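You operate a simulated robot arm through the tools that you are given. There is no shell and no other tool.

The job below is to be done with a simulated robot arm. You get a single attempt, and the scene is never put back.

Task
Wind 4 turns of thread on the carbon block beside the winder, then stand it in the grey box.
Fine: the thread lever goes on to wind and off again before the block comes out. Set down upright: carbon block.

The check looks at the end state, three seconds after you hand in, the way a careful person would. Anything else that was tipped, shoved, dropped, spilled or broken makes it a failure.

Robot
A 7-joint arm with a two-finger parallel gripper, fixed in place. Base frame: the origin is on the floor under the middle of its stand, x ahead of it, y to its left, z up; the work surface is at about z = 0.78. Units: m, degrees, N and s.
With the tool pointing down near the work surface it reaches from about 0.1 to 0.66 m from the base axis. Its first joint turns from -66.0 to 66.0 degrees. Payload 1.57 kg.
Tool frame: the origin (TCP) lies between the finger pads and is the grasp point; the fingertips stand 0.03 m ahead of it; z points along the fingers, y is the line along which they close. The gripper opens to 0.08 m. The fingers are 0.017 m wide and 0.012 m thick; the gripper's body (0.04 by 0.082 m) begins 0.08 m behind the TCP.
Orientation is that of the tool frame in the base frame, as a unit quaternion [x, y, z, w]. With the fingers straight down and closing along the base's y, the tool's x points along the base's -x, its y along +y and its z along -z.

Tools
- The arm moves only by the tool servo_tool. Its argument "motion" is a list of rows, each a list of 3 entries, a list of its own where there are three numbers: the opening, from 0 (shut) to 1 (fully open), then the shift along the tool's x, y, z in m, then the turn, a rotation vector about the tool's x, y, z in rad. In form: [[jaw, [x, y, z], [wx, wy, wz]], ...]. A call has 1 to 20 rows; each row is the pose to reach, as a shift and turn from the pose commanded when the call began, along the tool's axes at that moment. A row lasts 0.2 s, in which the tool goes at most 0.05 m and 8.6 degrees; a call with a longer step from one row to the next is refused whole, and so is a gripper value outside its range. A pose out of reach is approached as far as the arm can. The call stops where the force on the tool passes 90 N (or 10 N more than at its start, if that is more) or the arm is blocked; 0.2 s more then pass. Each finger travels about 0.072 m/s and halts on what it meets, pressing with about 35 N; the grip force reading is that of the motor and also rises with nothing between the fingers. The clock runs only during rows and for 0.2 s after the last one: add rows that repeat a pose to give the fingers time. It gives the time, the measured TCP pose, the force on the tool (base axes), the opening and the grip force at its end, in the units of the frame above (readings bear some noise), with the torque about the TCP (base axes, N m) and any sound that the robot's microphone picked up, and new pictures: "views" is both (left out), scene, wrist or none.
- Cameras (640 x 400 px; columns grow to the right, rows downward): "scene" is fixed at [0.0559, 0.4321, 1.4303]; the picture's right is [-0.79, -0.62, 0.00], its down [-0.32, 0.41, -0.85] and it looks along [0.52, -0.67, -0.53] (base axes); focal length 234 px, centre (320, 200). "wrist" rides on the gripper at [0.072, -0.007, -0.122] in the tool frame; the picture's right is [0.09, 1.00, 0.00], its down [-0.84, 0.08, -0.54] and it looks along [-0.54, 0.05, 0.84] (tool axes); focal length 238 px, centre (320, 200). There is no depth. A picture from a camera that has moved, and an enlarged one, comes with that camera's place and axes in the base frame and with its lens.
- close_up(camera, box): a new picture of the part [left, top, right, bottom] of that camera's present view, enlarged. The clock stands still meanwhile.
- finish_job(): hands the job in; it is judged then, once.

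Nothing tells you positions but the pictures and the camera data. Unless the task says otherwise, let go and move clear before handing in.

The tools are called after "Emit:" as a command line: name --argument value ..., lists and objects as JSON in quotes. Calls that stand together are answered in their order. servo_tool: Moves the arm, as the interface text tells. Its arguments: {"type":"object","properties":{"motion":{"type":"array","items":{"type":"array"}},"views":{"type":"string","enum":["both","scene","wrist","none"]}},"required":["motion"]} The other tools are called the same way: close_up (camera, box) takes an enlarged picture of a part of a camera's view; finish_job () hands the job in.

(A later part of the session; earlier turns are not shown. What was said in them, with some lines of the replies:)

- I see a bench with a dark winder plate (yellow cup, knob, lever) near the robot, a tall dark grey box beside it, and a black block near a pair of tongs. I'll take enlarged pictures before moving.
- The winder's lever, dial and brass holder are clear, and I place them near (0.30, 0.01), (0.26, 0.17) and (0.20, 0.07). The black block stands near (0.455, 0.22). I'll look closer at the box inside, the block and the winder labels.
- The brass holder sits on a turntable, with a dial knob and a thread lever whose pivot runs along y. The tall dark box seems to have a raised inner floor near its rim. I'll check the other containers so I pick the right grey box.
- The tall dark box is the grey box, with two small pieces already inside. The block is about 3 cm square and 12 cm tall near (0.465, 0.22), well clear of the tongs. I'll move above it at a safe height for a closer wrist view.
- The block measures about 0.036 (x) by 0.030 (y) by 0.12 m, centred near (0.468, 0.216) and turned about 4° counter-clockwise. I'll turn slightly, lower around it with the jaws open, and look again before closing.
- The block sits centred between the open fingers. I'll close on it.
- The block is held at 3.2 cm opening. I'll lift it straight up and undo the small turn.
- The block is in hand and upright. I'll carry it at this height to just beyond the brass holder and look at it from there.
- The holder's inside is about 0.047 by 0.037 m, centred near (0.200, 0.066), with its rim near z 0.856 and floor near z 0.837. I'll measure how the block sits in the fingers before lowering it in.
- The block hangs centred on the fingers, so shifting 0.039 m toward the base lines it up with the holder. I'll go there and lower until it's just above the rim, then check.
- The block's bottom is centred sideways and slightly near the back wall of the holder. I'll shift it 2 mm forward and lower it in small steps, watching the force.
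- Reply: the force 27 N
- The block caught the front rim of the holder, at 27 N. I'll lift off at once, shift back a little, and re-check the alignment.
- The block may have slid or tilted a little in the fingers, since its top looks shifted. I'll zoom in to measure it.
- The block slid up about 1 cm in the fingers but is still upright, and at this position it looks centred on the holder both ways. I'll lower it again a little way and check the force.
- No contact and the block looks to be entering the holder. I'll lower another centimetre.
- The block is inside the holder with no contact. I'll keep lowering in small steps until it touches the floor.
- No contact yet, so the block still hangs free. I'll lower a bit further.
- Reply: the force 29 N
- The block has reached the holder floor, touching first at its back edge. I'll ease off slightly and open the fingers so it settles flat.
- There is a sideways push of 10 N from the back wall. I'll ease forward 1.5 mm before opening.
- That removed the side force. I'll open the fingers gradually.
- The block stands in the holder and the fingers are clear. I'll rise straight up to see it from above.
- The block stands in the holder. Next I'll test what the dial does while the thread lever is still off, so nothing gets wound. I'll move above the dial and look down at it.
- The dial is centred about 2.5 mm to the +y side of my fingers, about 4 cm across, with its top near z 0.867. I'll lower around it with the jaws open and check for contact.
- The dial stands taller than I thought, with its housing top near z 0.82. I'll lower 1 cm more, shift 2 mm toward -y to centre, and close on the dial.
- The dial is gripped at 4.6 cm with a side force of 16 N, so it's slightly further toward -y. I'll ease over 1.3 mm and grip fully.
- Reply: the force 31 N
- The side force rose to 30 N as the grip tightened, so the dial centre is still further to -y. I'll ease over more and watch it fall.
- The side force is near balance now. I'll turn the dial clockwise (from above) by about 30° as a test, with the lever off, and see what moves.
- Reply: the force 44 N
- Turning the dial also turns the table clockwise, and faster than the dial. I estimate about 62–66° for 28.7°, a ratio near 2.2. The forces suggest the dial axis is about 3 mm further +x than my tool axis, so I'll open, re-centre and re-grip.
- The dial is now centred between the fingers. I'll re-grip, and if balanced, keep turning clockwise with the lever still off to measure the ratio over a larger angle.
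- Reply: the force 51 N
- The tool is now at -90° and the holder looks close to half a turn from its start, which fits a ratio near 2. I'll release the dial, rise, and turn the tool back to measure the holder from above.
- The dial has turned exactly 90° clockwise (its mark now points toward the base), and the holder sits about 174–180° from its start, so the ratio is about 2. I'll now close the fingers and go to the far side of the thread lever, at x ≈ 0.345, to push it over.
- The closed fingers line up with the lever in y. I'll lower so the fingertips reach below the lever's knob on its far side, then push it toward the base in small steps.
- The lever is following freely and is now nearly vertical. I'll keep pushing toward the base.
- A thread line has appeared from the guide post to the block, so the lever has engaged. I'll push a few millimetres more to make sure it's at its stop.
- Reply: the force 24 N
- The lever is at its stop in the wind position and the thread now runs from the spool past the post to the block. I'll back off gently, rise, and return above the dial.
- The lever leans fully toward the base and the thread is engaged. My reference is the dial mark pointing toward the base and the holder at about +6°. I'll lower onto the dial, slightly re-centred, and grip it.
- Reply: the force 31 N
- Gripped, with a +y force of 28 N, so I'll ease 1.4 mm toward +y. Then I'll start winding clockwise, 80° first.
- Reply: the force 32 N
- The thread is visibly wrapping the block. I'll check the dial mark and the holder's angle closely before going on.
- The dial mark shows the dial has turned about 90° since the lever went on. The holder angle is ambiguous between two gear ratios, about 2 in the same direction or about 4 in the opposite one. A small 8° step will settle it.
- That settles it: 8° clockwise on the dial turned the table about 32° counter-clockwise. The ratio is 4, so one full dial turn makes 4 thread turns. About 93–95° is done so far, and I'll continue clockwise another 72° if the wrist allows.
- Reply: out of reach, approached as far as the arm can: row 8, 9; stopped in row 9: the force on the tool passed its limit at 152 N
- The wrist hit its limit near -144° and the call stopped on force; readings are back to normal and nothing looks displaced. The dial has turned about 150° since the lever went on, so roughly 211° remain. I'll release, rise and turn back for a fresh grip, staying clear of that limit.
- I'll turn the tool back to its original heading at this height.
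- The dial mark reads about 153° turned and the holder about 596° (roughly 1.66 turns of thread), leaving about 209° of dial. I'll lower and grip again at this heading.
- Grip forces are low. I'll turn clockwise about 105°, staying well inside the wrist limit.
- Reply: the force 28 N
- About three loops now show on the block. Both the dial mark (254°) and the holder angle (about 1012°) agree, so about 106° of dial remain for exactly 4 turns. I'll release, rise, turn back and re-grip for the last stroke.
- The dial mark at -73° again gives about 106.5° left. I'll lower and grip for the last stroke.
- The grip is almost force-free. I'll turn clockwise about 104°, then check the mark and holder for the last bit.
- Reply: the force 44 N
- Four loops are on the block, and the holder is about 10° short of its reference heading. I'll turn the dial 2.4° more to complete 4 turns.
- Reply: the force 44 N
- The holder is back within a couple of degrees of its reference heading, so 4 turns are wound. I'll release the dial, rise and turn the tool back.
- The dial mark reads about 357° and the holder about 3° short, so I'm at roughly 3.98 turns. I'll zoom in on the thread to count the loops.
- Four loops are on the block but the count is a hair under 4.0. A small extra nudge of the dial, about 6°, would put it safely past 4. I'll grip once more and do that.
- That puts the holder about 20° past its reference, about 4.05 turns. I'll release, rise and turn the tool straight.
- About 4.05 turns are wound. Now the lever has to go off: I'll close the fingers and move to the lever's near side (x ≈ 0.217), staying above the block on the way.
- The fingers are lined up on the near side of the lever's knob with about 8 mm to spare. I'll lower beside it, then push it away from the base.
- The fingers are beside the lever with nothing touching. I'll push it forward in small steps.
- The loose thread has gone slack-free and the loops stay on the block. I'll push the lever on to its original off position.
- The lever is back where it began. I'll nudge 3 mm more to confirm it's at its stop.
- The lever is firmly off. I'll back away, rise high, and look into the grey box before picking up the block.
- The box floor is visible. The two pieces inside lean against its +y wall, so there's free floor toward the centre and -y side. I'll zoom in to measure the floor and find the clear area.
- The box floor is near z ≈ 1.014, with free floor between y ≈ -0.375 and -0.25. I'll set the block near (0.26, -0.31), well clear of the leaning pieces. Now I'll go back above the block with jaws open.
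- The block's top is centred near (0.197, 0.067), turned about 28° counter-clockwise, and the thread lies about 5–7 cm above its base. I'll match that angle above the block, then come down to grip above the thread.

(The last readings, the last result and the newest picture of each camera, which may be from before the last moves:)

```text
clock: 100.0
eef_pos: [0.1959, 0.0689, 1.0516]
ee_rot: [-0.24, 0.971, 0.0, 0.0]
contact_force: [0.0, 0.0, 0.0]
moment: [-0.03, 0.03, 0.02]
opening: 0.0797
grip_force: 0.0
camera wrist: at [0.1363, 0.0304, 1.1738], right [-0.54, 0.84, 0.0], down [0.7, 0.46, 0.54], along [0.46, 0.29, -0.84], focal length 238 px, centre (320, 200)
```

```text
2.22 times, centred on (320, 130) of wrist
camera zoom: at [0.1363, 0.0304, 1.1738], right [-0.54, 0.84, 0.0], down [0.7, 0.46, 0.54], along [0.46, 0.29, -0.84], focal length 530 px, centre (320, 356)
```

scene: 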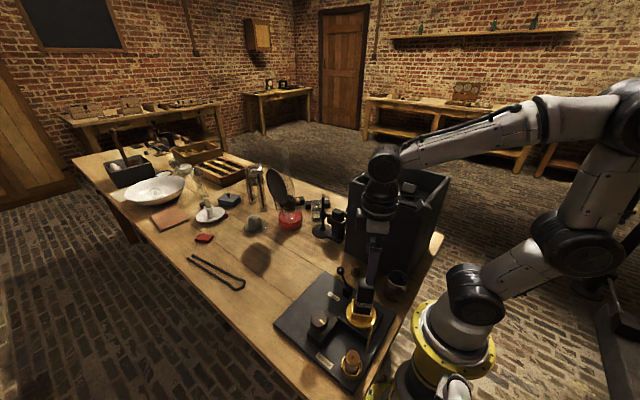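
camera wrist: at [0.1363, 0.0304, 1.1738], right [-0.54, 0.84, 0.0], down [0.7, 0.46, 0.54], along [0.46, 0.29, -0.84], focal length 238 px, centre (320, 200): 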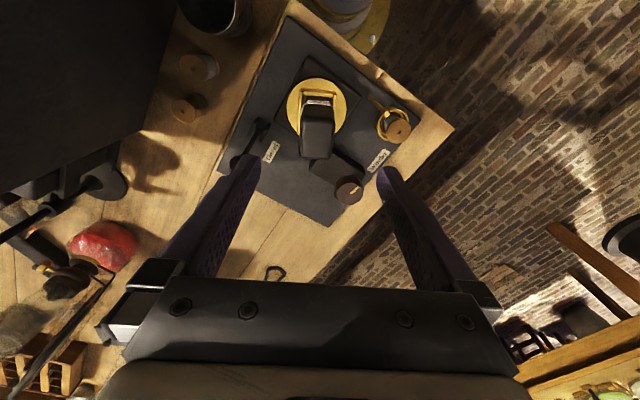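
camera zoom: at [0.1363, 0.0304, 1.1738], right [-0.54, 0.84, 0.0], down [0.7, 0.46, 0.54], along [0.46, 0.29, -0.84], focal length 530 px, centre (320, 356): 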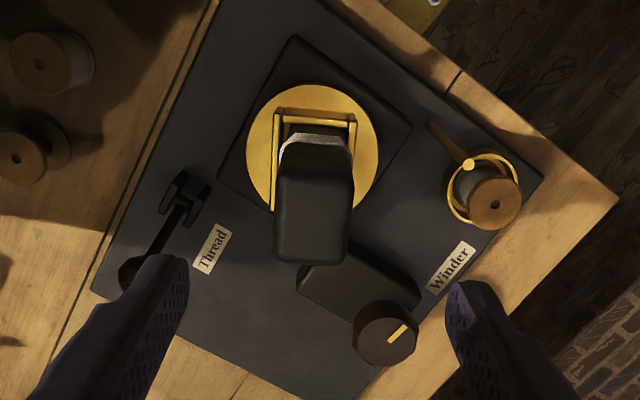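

The block is aligned and centred under the fingers. I'll descend to grip height, above the thread.

Emit:
servo_tool --motion '[[1, [0, -0.001, 0.03], [0, 0, 0]], [1, [0, -0.001, 0.06], [0, 0, 0]], [1, [0, -0.001, 0.085], [0, 0, 0]], [1, [0, -0.001, 0.1], [0, 0, 0]], [1, [0, -0.001, 0.1055], [0, 0, 0]], [1, [0, -0.001, 0.1055], [0, 0, 0]]]'

Emit:
close_up --camera "wrist" --box '[220, 60, 420, 280]'

Emit:
close_up --camera "scene" --box '[330, 250, 400, 340]'

```text
clock: 101.4
eef_pos: [0.1954, 0.066, 0.9466]
ee_rot: [-0.239, 0.971, 0.001, 0.001]
contact_force: [0.1, 0.4, -0.2]
moment: [0.01, 0.01, 0.01]
opening: 0.0798
grip_force: 0.0
camera wrist: at [0.1364, 0.029, 1.0677], right [-0.54, 0.84, 0.0], down [0.7, 0.46, 0.54], along [0.46, 0.29, -0.84], focal length 238 px, centre (320, 200)
```

scene: 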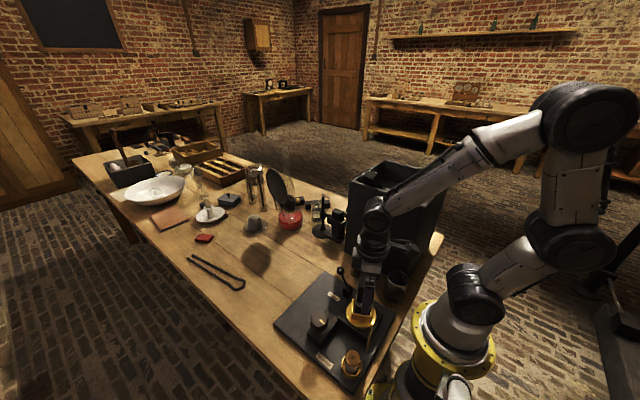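
wrist: 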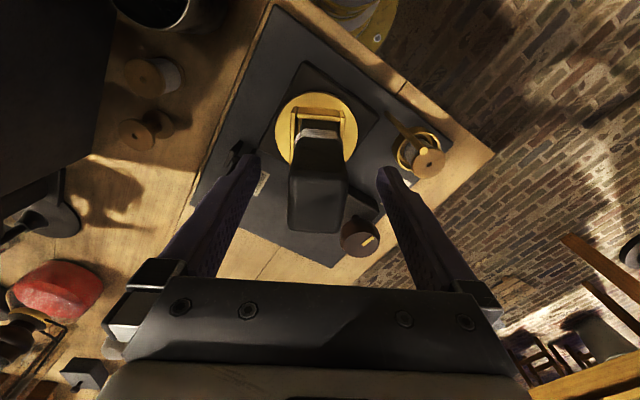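

```text
1.82 times, centred on (320, 170) of wrist
camera zoom: at [0.1364, 0.029, 1.0677], right [-0.54, 0.84, 0.0], down [0.7, 0.46, 0.54], along [0.46, 0.29, -0.84], focal length 433 px, centre (320, 254)
```

zoom: 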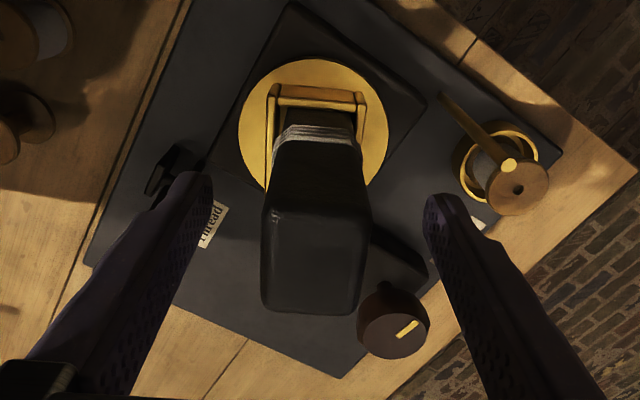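

```text
4.44 times, centred on (365, 295) of scene
camera zoom: at [0.0559, 0.4321, 1.4303], right [-0.79, -0.62, 0.0], down [-0.32, 0.41, -0.85], along [0.52, -0.67, -0.53], focal length 1042 px, centre (120, -222)
```

zoom: 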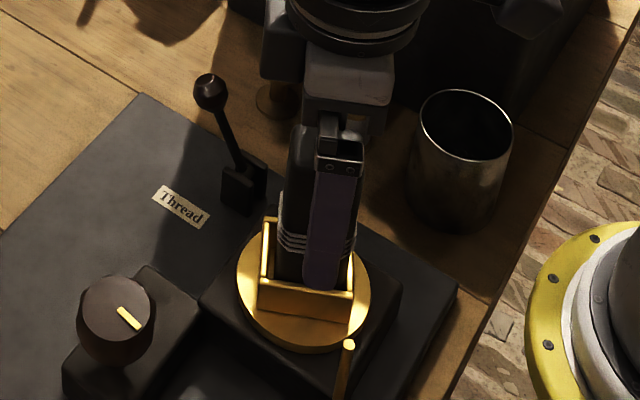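

The fingertips are about 1 cm above the thread and the block is centred. I'll close the fingers.

Emit:
servo_tool --motion '[[0.6, [0, 0, 0], [0, 0, 0]], [0.5, [0, 0, 0], [0, 0, 0]], [0.4, [0, 0, 0], [0, 0, 0]], [0.2, [0, 0, 0], [0, 0, 0]], [0, [0, 0, 0], [0, 0, 0]], [0, [0, 0, 0], [0, 0, 0]]]' --views "wrist"

Emit:
close_up --camera "scene" --box '[330, 250, 400, 340]'

```text
clock: 102.8
eef_pos: [0.197, 0.067, 0.9465]
ee_rot: [-0.239, 0.971, 0.0, 0.001]
contact_force: [6.2, -10.9, -2.0]
moment: [-0.94, -0.54, -0.06]
opening: 0.0319
grip_force: 34.8
camera wrist: at [0.1367, 0.0286, 1.0678], right [-0.54, 0.84, 0.0], down [0.7, 0.46, 0.54], along [0.46, 0.29, -0.84], focal length 238 px, centre (320, 200)
```

wrist: 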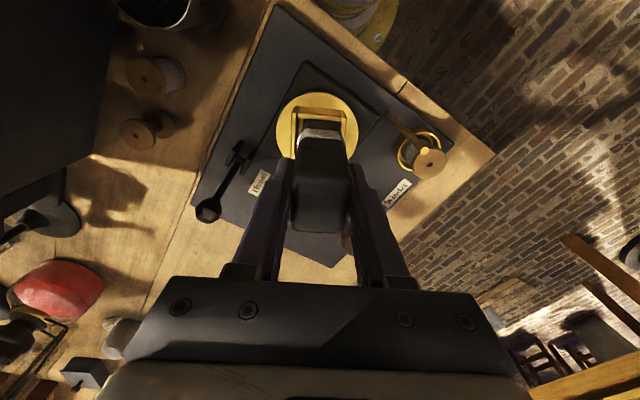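

```text
4.44 times, centred on (365, 295) of scene
camera zoom: at [0.0561, 0.4318, 1.4304], right [-0.79, -0.62, 0.0], down [-0.32, 0.41, -0.85], along [0.52, -0.67, -0.53], focal length 1042 px, centre (120, -222)
```

zoom: 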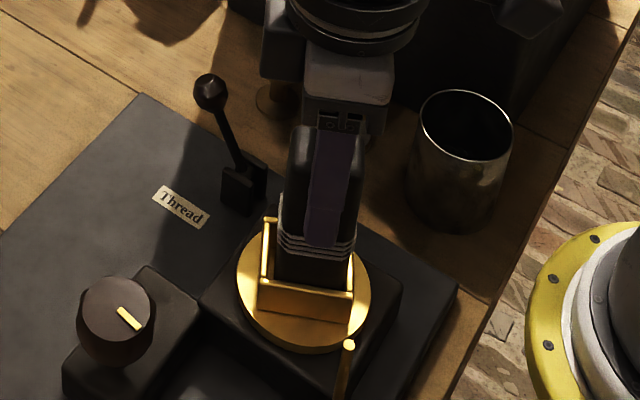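

Gripped at 3.2 cm with a small side push of about 12 N. I'll ease 1 mm to relieve it before lifting.

Emit:
servo_tool --motion '[[0, [0, -0.001, 0], [0, 0, 0]], [0, [0, -0.001, 0], [0, 0, 0]]]' --views "none"

```text
clock: 103.4
eef_pos: [0.1968, 0.0656, 0.9464]
ee_rot: [-0.239, 0.971, 0.001, 0.001]
contact_force: [1.6, -5.5, 4.9]
moment: [-0.37, -0.08, -0.02]
opening: 0.0319
grip_force: 35.0
```

Emit:
servo_tool --motion '[[0, [0, -0.0003, -0.004], [0, 0, 0]], [0, [0, -0.0003, -0.01], [0, 0, 0]], [0, [0, -0.0003, -0.018], [0, 0, 0]], [0, [0, -0.0003, -0.03], [0, 0, 0]], [0, [0, -0.0003, -0.05], [0, 0, 0]], [0, [0, -0.0003, -0.08], [0, 0, 0]], [0, [0, -0.0003, -0.08], [0, 0, 0]]]'

Emit:
close_up --camera "scene" --box '[330, 220, 410, 340]'

Emit:
close_up --camera "wrist" --box '[220, 60, 420, 280]'

```text
clock: 105.0
eef_pos: [0.1981, 0.065, 1.026]
ee_rot: [-0.239, 0.971, 0.0, 0.001]
contact_force: [0.5, 0.4, -3.5]
moment: [-0.02, -0.01, -0.02]
opening: 0.0317
grip_force: 35.1
camera wrist: at [0.1374, 0.0275, 1.1477], right [-0.54, 0.84, 0.0], down [0.7, 0.46, 0.54], along [0.46, 0.29, -0.84], focal length 238 px, centre (320, 200)
```

scene: 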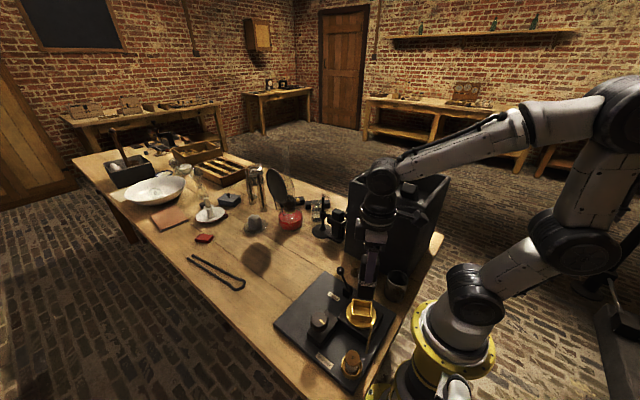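
wrist: 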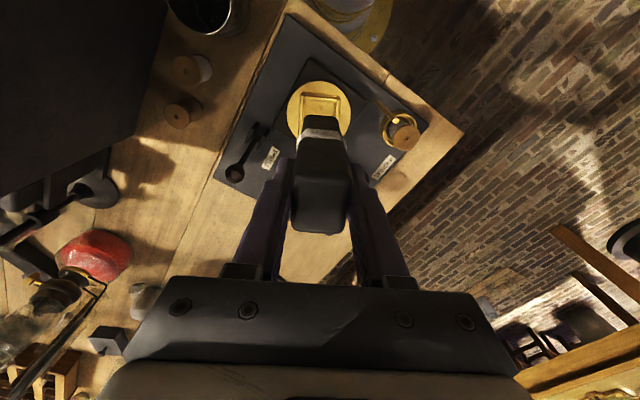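

```text
3.33 times, centred on (370, 280) of scene
camera zoom: at [0.0559, 0.4321, 1.4303], right [-0.79, -0.62, 0.0], down [-0.32, 0.41, -0.85], along [0.52, -0.67, -0.53], focal length 782 px, centre (153, -67)
```

zoom: 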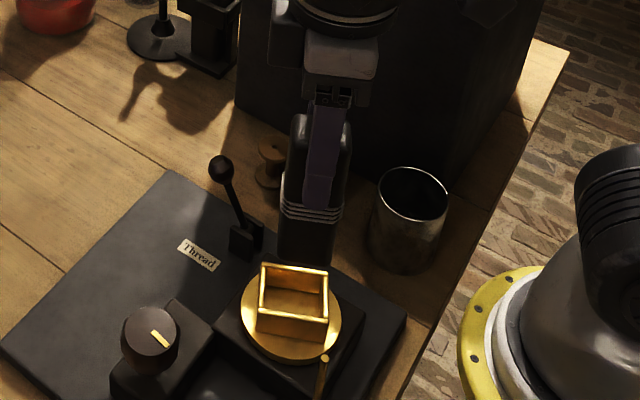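

```text
1.82 times, centred on (320, 170) of wrist
camera zoom: at [0.1374, 0.0275, 1.1477], right [-0.54, 0.84, 0.0], down [0.7, 0.46, 0.54], along [0.46, 0.29, -0.84], focal length 433 px, centre (320, 254)
```

zoom: 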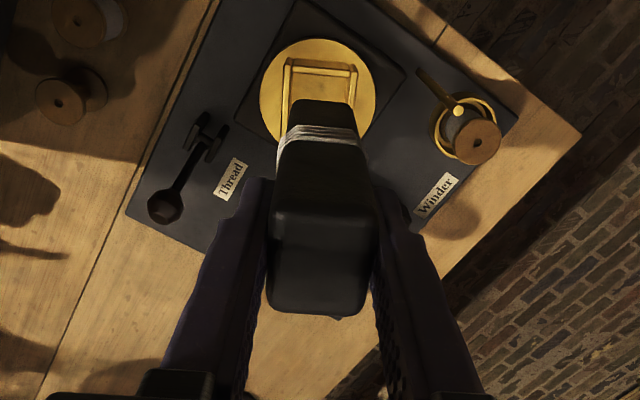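

The block is out with all four loops on it and the holder empty. I'll raise it well above the box rim and straighten the tool.

Emit:
servo_tool --motion '[[0, [0, 0, -0.03], [0, 0, 0.05]], [0, [0, 0, -0.07], [0, 0, 0.15]], [0, [0, 0, -0.11], [0, 0, 0.26]], [0, [0, 0, -0.15], [0, 0, 0.37]], [0, [0, 0, -0.19], [0, 0, 0.45]], [0, [0, 0, -0.22], [0, 0, 0.487]], [0, [0, 0, -0.24], [0, 0, 0.487]], [0, [0, 0, -0.24], [0, 0, 0.487]]]'

```text
clock: 106.8
eef_pos: [0.1966, 0.0666, 1.2653]
ee_rot: [0.002, 1.0, 0.0, 0.0]
contact_force: [-0.1, 0.3, -3.4]
moment: [-0.02, 0.04, 0.02]
opening: 0.0316
grip_force: 35.5
camera wrist: at [0.1261, 0.0618, 1.3871], right [-0.09, 1.0, 0.0], down [0.84, 0.07, 0.54], along [0.54, 0.05, -0.84], focal length 238 px, centre (320, 200)
```

scene: 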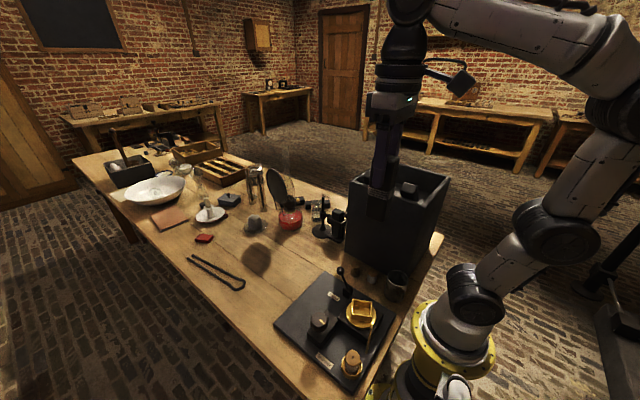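
wrist: 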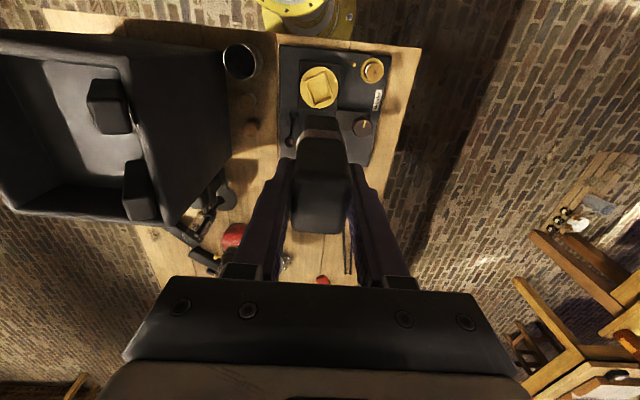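

I'll carry it over the box at this height, a little higher for clearance above the leaning pieces.

Emit:
servo_tool --motion '[[0, [-0.002, -0.012, -0.015], [0, 0, 0]], [0, [-0.006, -0.035, -0.02], [0, 0, 0]], [0, [-0.012, -0.072, -0.02], [0, 0, 0]], [0, [-0.019, -0.112, -0.02], [0, 0, 0]], [0, [-0.026, -0.152, -0.02], [0, 0, 0]], [0, [-0.033, -0.192, -0.02], [0, 0, 0]], [0, [-0.039, -0.232, -0.02], [0, 0, 0]], [0, [-0.046, -0.272, -0.02], [0, 0, 0]], [0, [-0.053, -0.312, -0.02], [0, 0, 0]], [0, [-0.059, -0.35, -0.02], [0, 0, 0]], [0, [-0.0634, -0.3766, -0.02], [0, 0, 0]], [0, [-0.0634, -0.3766, -0.02], [0, 0, 0]]]'

Emit:
close_up --camera "wrist" --box '[220, 0, 480, 280]'

Emit:
close_up --camera "scene" --box '[340, 80, 470, 240]'

```text
clock: 109.4
eef_pos: [0.2602, -0.312, 1.2861]
ee_rot: [0.002, 1.0, -0.001, 0.001]
contact_force: [1.4, 0.5, -2.3]
moment: [-0.01, 0.02, 0.02]
opening: 0.0317
grip_force: 34.9
camera wrist: at [0.1887, -0.3161, 1.4082], right [-0.09, 1.0, 0.0], down [0.84, 0.07, 0.54], along [0.54, 0.05, -0.84], focal length 238 px, centre (320, 200)
```

scene: 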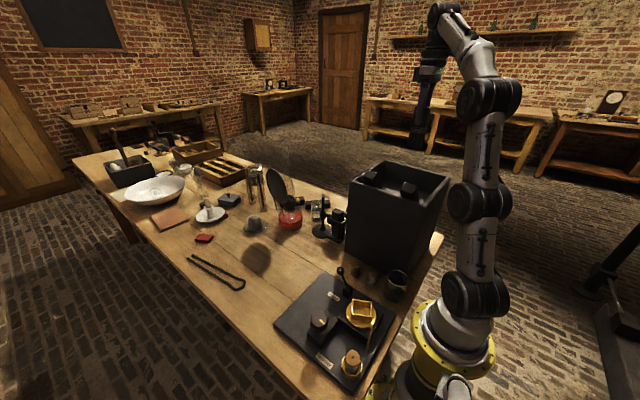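
wrist: 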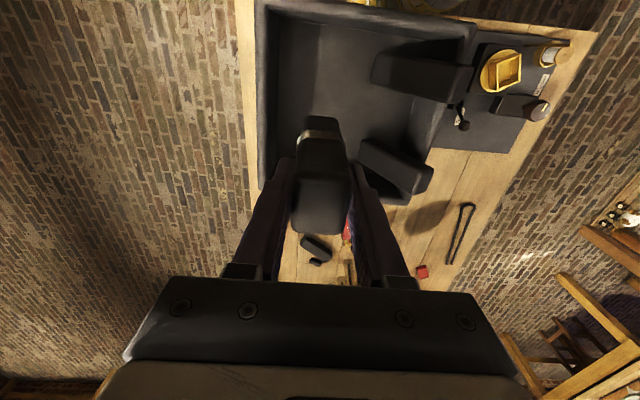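

```text
1.43 times, centred on (350, 140) of wrist
camera zoom: at [0.1887, -0.3161, 1.4082], right [-0.09, 1.0, 0.0], down [0.84, 0.07, 0.54], along [0.54, 0.05, -0.84], focal length 340 px, centre (277, 286)
```

zoom: 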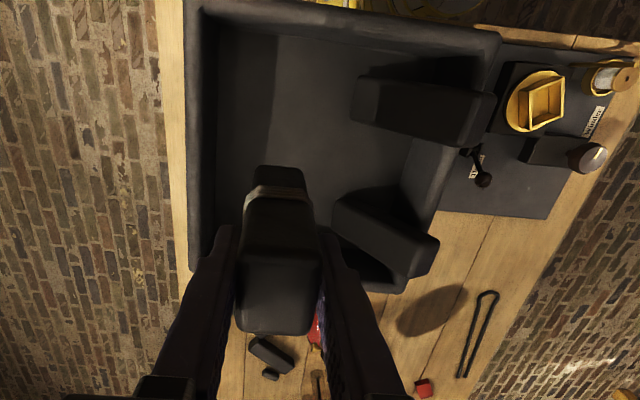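

```text
2.50 times, centred on (405, 160) of scene
camera zoom: at [0.056, 0.432, 1.4303], right [-0.79, -0.62, 0.0], down [-0.32, 0.41, -0.85], along [0.52, -0.67, -0.53], focal length 586 px, centre (108, 300)
```

zoom: 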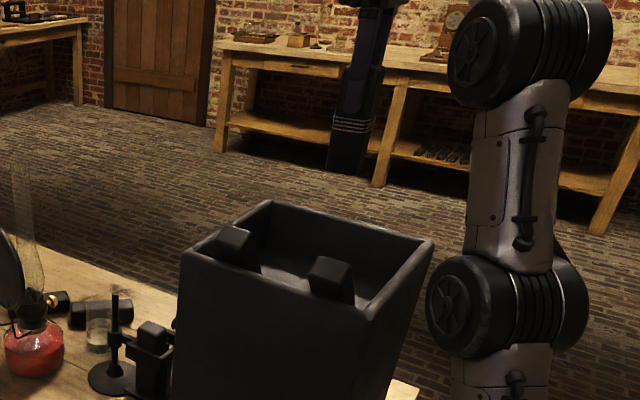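

The planned spot is in the middle of the free floor, about 6 cm or more from the leaning pieces and the walls. I'll lower to roughly 2 cm above the floor, then go in small steps.

Emit:
servo_tool --motion '[[0, [0, 0, 0.02], [0, 0, 0]], [0, [0, 0, 0.05], [0, 0, 0]], [0, [0, 0, 0.08], [0, 0, 0]], [0, [0, 0, 0.11], [0, 0, 0]], [0, [0, 0, 0.13], [0, 0, 0]], [0, [0, 0, 0.14], [0, 0, 0]], [0, [0, 0, 0.14], [0, 0, 0]]]'

Emit:
close_up --camera "wrist" --box '[220, 0, 460, 200]'

Emit:
close_up --camera "scene" --box '[340, 110, 470, 240]'

```text
clock: 111.0
eef_pos: [0.2591, -0.3119, 1.1478]
ee_rot: [0.002, 1.0, 0.0, 0.0]
contact_force: [-0.7, 0.4, -2.1]
moment: [-0.02, 0.0, 0.01]
opening: 0.0315
grip_force: 34.7
camera wrist: at [0.1882, -0.3163, 1.2682], right [-0.09, 1.0, 0.0], down [0.84, 0.07, 0.54], along [0.54, 0.05, -0.84], focal length 238 px, centre (320, 200)
```

scene: 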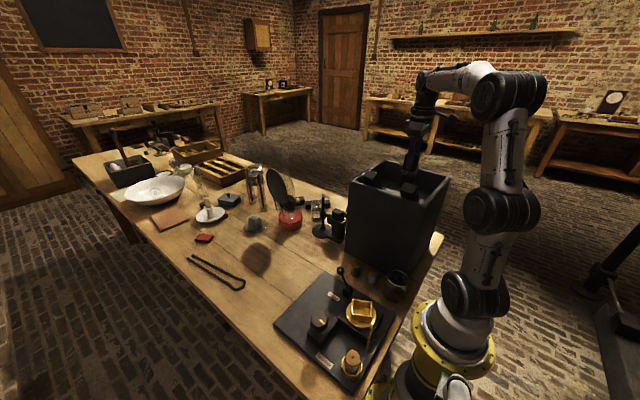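
wrist: 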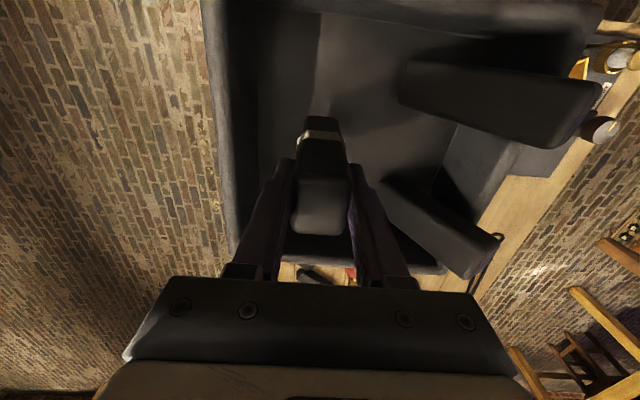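

```text
2.00 times, centred on (340, 100) of wrist
camera zoom: at [0.1882, -0.3163, 1.2682], right [-0.09, 1.0, 0.0], down [0.84, 0.07, 0.54], along [0.54, 0.05, -0.84], focal length 477 px, centre (280, 400)
```

zoom: 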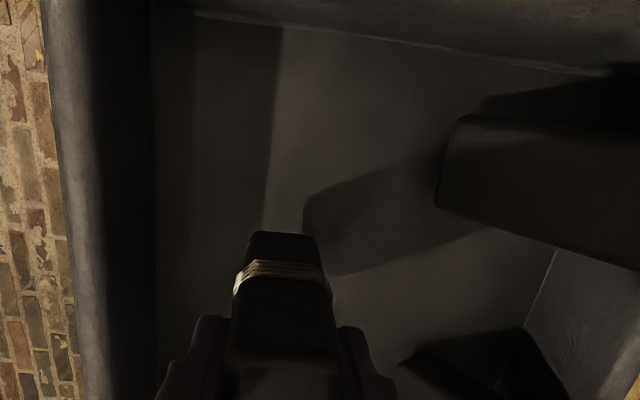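

```text
3.08 times, centred on (405, 175) of scene
camera zoom: at [0.0559, 0.432, 1.4303], right [-0.79, -0.62, 0.0], down [-0.32, 0.41, -0.85], along [0.52, -0.67, -0.53], focal length 722 px, centre (58, 277)
```

zoom: 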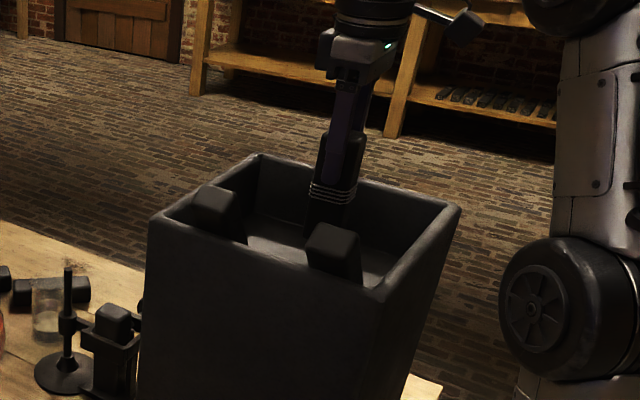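

It's going in cleanly. I'll lower by small steps with force checks.

Emit:
servo_tool --motion '[[0, [0, 0, 0.004], [0, 0, 0]], [0, [0, 0, 0.008], [0, 0, 0]], [0, [0, 0, 0.011], [0, 0, 0]], [0, [0, 0, 0.011], [0, 0, 0]]]' --views "none"

```text
clock: 112.0
eef_pos: [0.2589, -0.3109, 1.1353]
ee_rot: [0.001, 1.0, 0.0, 0.0]
contact_force: [-0.5, 1.2, -3.0]
moment: [-0.01, -0.02, 0.02]
opening: 0.0315
grip_force: 35.0
```

Emit:
servo_tool --motion '[[0, [0, 0, 0.002], [0, 0, 0]], [0, [0, 0, 0.004], [0, 0, 0]], [0, [0, 0, 0.004], [0, 0, 0]]]' --views "none"

Emit:
close_up --camera "wrist" --box '[240, 60, 400, 180]'

```text
clock: 112.8
eef_pos: [0.2601, -0.3104, 1.1319]
ee_rot: [0.001, 1.0, 0.0, 0.0]
contact_force: [0.4, -0.2, -2.6]
moment: [0.04, 0.0, -0.02]
opening: 0.0315
grip_force: 34.9
```

```text
3.33 times, centred on (320, 120) of wrist
camera zoom: at [0.1887, -0.316, 1.2527], right [-0.09, 1.0, 0.0], down [0.84, 0.07, 0.54], along [0.54, 0.05, -0.84], focal length 794 px, centre (320, 467)
```

zoom: 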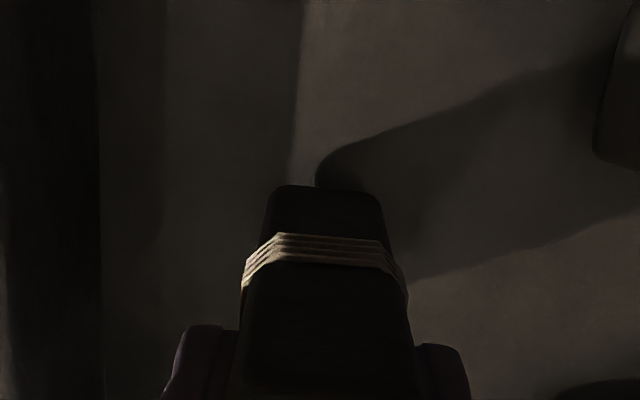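

The block's shadow is nearly meeting its base, so it's close to the floor. I'll continue in 3 mm steps.

Emit:
servo_tool --motion '[[0, [0, 0, 0.0015], [0, 0, 0]], [0, [0, 0, 0.003], [0, 0, 0]], [0, [0, 0, 0.003], [0, 0, 0]]]' --views "none"

```text
clock: 113.6
eef_pos: [0.2599, -0.3105, 1.129]
ee_rot: [0.001, 1.0, 0.001, 0.0]
contact_force: [0.0, 0.4, -2.8]
moment: [-0.01, 0.01, 0.02]
opening: 0.0317
grip_force: 34.8
```

Emit:
servo_tool --motion '[[0, [0, 0, 0.0015], [0, 0, 0]], [0, [0, 0, 0.003], [0, 0, 0]], [0, [0, 0, 0.003], [0, 0, 0]]]' --views "none"

Emit:
close_up --camera "wrist" --box '[240, 60, 400, 180]'

```text
clock: 114.4
eef_pos: [0.2587, -0.3111, 1.1248]
ee_rot: [0.002, 1.0, 0.0, 0.0]
contact_force: [-0.4, 0.1, -2.5]
moment: [0.0, -0.02, -0.02]
opening: 0.0317
grip_force: 35.2
```

```text
3.33 times, centred on (320, 120) of wrist
camera zoom: at [0.1879, -0.3157, 1.2462], right [-0.09, 1.0, 0.0], down [0.84, 0.07, 0.54], along [0.54, 0.05, -0.84], focal length 794 px, centre (320, 467)
```

zoom: 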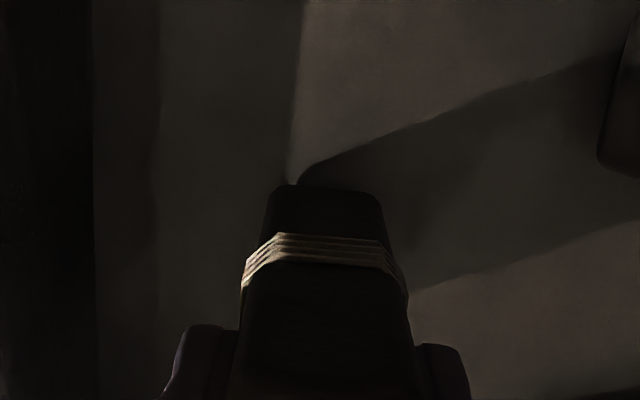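

The shadow suggests about 5–6 mm remain. I'll continue in small steps.

Emit:
servo_tool --motion '[[0, [0, 0, 0.0015], [0, 0, 0]], [0, [0, 0, 0.003], [0, 0, 0]], [0, [0, 0, 0.003], [0, 0, 0]]]' --views "none"

```text
clock: 115.2
eef_pos: [0.2604, -0.3104, 1.1217]
ee_rot: [0.002, 1.0, 0.0, 0.0]
contact_force: [0.0, 0.1, -2.3]
moment: [-0.01, 0.01, 0.0]
opening: 0.0317
grip_force: 35.2
```

Emit:
servo_tool --motion '[[0, [0, 0, 0.001], [0, 0, 0]], [0, [0, 0, 0.002], [0, 0, 0]], [0, [0, 0, 0.002], [0, 0, 0]]]' --views "none"

```text
clock: 116.0
eef_pos: [0.259, -0.3097, 1.1197]
ee_rot: [0.002, 1.0, 0.0, 0.0]
contact_force: [-0.1, -0.4, -2.5]
moment: [0.01, -0.01, 0.01]
opening: 0.032
grip_force: 35.4
```

Emit:
servo_tool --motion '[[0, [0, 0, 0.001], [0, 0, 0]], [0, [0, 0, 0.002], [0, 0, 0]], [0, [0, 0, 0.002], [0, 0, 0]]]' --views "none"

Emit:
close_up --camera "wrist" --box '[240, 60, 400, 180]'

```text
clock: 116.8
eef_pos: [0.26, -0.3121, 1.1173]
ee_rot: [0.002, 1.0, 0.0, 0.0]
contact_force: [0.0, 0.4, -2.5]
moment: [-0.02, -0.03, -0.02]
opening: 0.0319
grip_force: 35.0
```

```text
3.33 times, centred on (320, 120) of wrist
camera zoom: at [0.1883, -0.3163, 1.2394], right [-0.09, 1.0, 0.0], down [0.84, 0.07, 0.54], along [0.54, 0.05, -0.84], focal length 794 px, centre (320, 467)
```

zoom: 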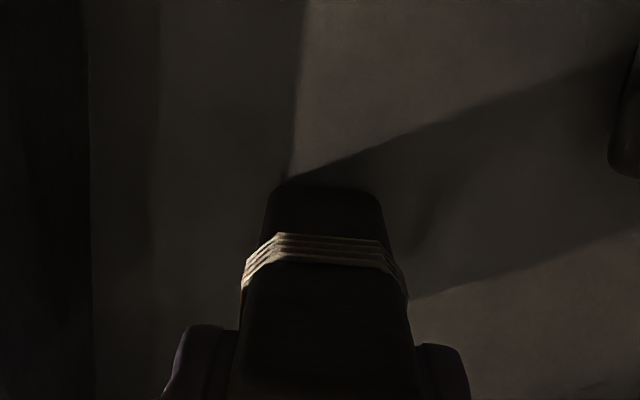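

Emit:
servo_tool --motion '[[0, [0, 0, 0.001], [0, 0, 0]], [0, [0, 0, 0.002], [0, 0, 0]], [0, [0, 0, 0.002], [0, 0, 0]]]' --views "none"

```text
clock: 117.6
eef_pos: [0.259, -0.3111, 1.1173]
ee_rot: [0.002, 1.0, -0.002, 0.002]
contact_force: [0.6, 0.5, 11.2]
moment: [0.26, 0.17, 0.0]
opening: 0.0317
grip_force: 35.1
```

The block has touched the floor, with a light 14 N contact. I'll open the fingers slowly and evenly.

Emit:
servo_tool --motion '[[0.41, [0, 0, 0], [0, 0, 0]], [0.43, [0, 0, 0], [0, 0, 0]], [0.45, [0, 0, 0], [0, 0, 0]], [0.48, [0, 0, 0], [0, 0, 0]], [0.53, [0, 0, 0], [0, 0, 0]], [0.6, [0, 0, 0], [0, 0, 0]], [0.7, [0, 0, 0], [0, 0, 0]], [0.8, [0, 0, 0], [0, 0, 0]], [0.8, [0, 0, 0], [0, 0, 0]]]'

Emit:
close_up --camera "wrist" --box '[220, 40, 420, 280]'

Emit:
close_up --camera "scene" --box '[340, 110, 470, 240]'

```text
clock: 119.6
eef_pos: [0.2586, -0.3112, 1.1169]
ee_rot: [0.002, 1.0, 0.001, 0.001]
contact_force: [-0.8, -0.8, -0.4]
moment: [0.0, 0.0, 0.01]
opening: 0.0641
grip_force: 0.0
camera wrist: at [0.1878, -0.3159, 1.2377], right [-0.09, 1.0, 0.0], down [0.84, 0.07, 0.54], along [0.54, 0.05, -0.84], focal length 238 px, centre (320, 200)
```

scene: 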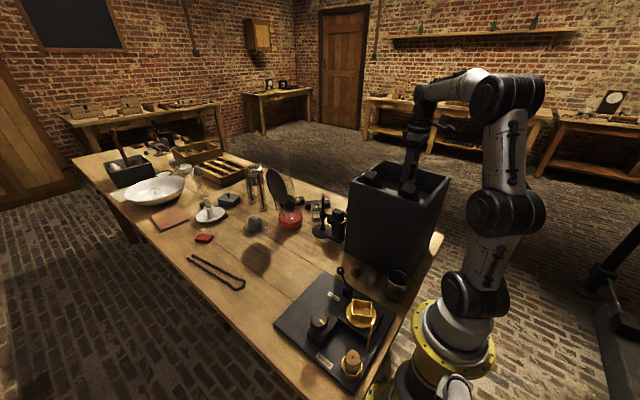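
wrist: 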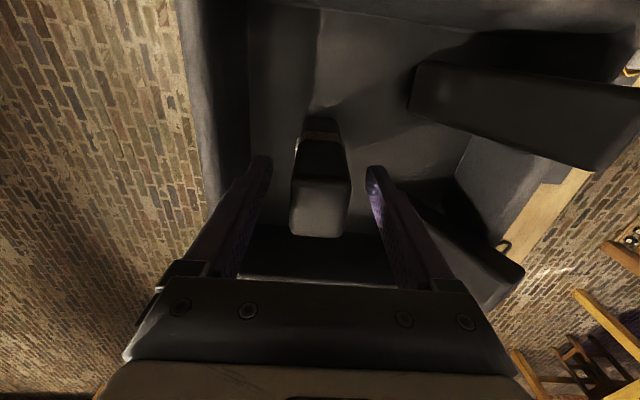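

```text
1.67 times, centred on (320, 160) of wrist
camera zoom: at [0.1878, -0.3159, 1.2377], right [-0.09, 1.0, 0.0], down [0.84, 0.07, 0.54], along [0.54, 0.05, -0.84], focal length 397 px, centre (320, 267)
```

zoom: 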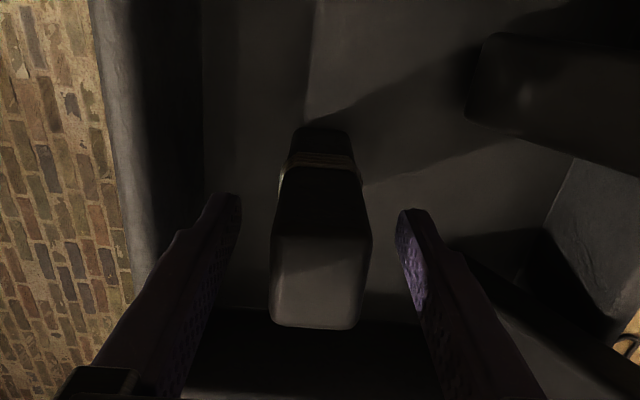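

```text
3.08 times, centred on (405, 175) of scene
camera zoom: at [0.0559, 0.4321, 1.4303], right [-0.79, -0.62, 0.0], down [-0.32, 0.41, -0.85], along [0.52, -0.67, -0.53], focal length 722 px, centre (58, 277)
```

zoom: 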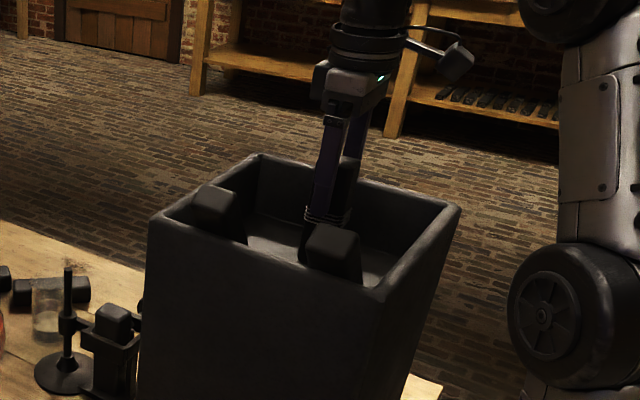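

The block stands free between the open fingers. I'll rise straight up and clear.

Emit:
servo_tool --motion '[[0.8, [0, 0, -0.01], [0, 0, 0]], [0.8, [0, 0, -0.03], [0, 0, 0]], [0.8, [0, 0, -0.06], [0, 0, 0]], [0.8, [0, 0, -0.1], [0, 0, 0]], [0.8, [0, 0, -0.14], [0, 0, 0]], [0.8, [0, 0, -0.17], [0, 0, 0]], [0.8, [0, 0, -0.17], [0, 0, 0]]]'

Emit:
close_up --camera "wrist" --box '[220, 0, 440, 200]'

Emit:
close_up --camera "scene" --box '[340, 130, 460, 230]'

Emit:
close_up --camera "scene" --box '[270, 230, 420, 395]'

```text
clock: 121.2
eef_pos: [0.2577, -0.3119, 1.2868]
ee_rot: [0.002, 1.0, 0.0, 0.0]
contact_force: [0.4, 0.4, 0.1]
moment: [-0.02, 0.01, 0.01]
opening: 0.0641
grip_force: 0.0
camera wrist: at [0.1874, -0.3164, 1.4085], right [-0.09, 1.0, 0.0], down [0.84, 0.07, 0.54], along [0.54, 0.05, -0.84], focal length 238 px, centre (320, 200)
```

scene: 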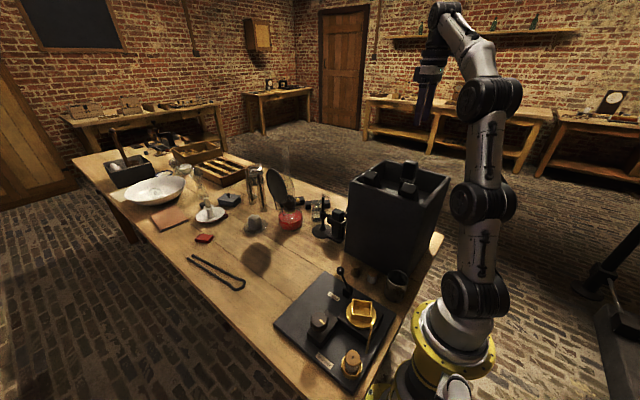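
wrist: 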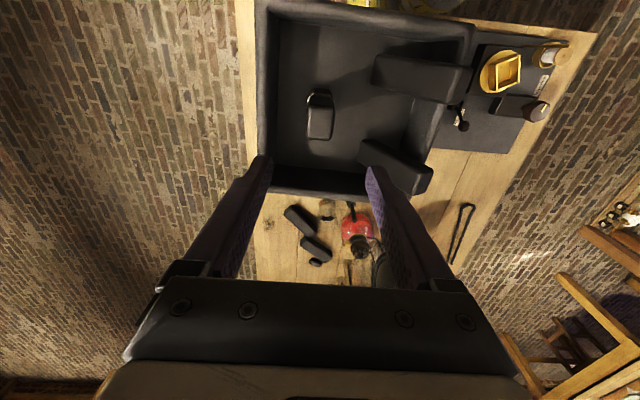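

```text
2.00 times, centred on (330, 100) of wrist
camera zoom: at [0.1874, -0.3164, 1.4085], right [-0.09, 1.0, 0.0], down [0.84, 0.07, 0.54], along [0.54, 0.05, -0.84], focal length 477 px, centre (300, 400)
```

zoom: 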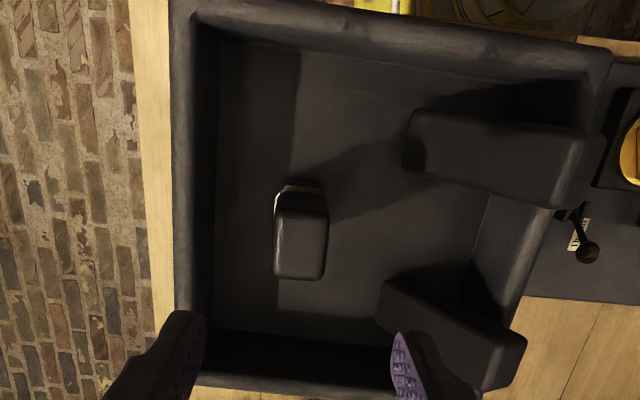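

```text
4.00 times, centred on (400, 180) of scene
camera zoom: at [0.0559, 0.4321, 1.4303], right [-0.79, -0.62, 0.0], down [-0.32, 0.41, -0.85], along [0.52, -0.67, -0.53], focal length 938 px, centre (0, 280)
```

zoom: 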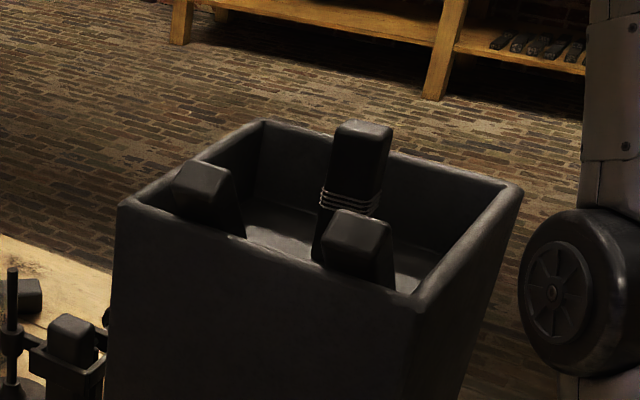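

```text
2.42 times, centred on (345, 312) of scene
camera zoom: at [0.0559, 0.4321, 1.4303], right [-0.79, -0.62, 0.0], down [-0.32, 0.41, -0.85], along [0.52, -0.67, -0.53], focal length 569 px, centre (259, -73)
```

zoom: 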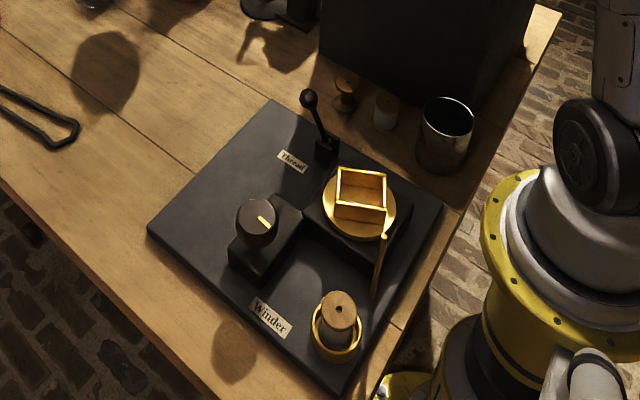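

The block stands upright in the grey box with its four loops. The leaning pieces and everything else look untouched, the lever is off, and the gripper is open and well above the box. I'll hand the job in.

Emit:
finish_job

```text
The job is handed in.
```

The carbon block has four turns of thread on it and is standing upright in the grey box. I handed the job in, but no result has come back yet.

- **Turns:** I wound about 4.05 turns by the dial mark and the holder angle, and four loops show on the block. One full turn of the dial makes four turns of thread. I went slightly past one dial turn because my first reading was about 3.98.
- **Lever:** The thread lever went to wind before any turns were made. It was back off, firmly against its stop, before I lifted the block out.
- **Box:** The block stands in the clear part of the floor, 6 cm or more from the two pieces leaning on the near wall. Those pieces and everything else looked unmoved in the last pictures, and the gripper is open and well above the box.

There were two rough moments. While I was putting the block into the holder, it caught the rim at about 27 N and slid roughly 1 cm in the fingers. While I was turning the dial, the wrist reached its limit and the force spiked to 152 N before the call stopped. Neither left any visible damage or shifted anything I could see.
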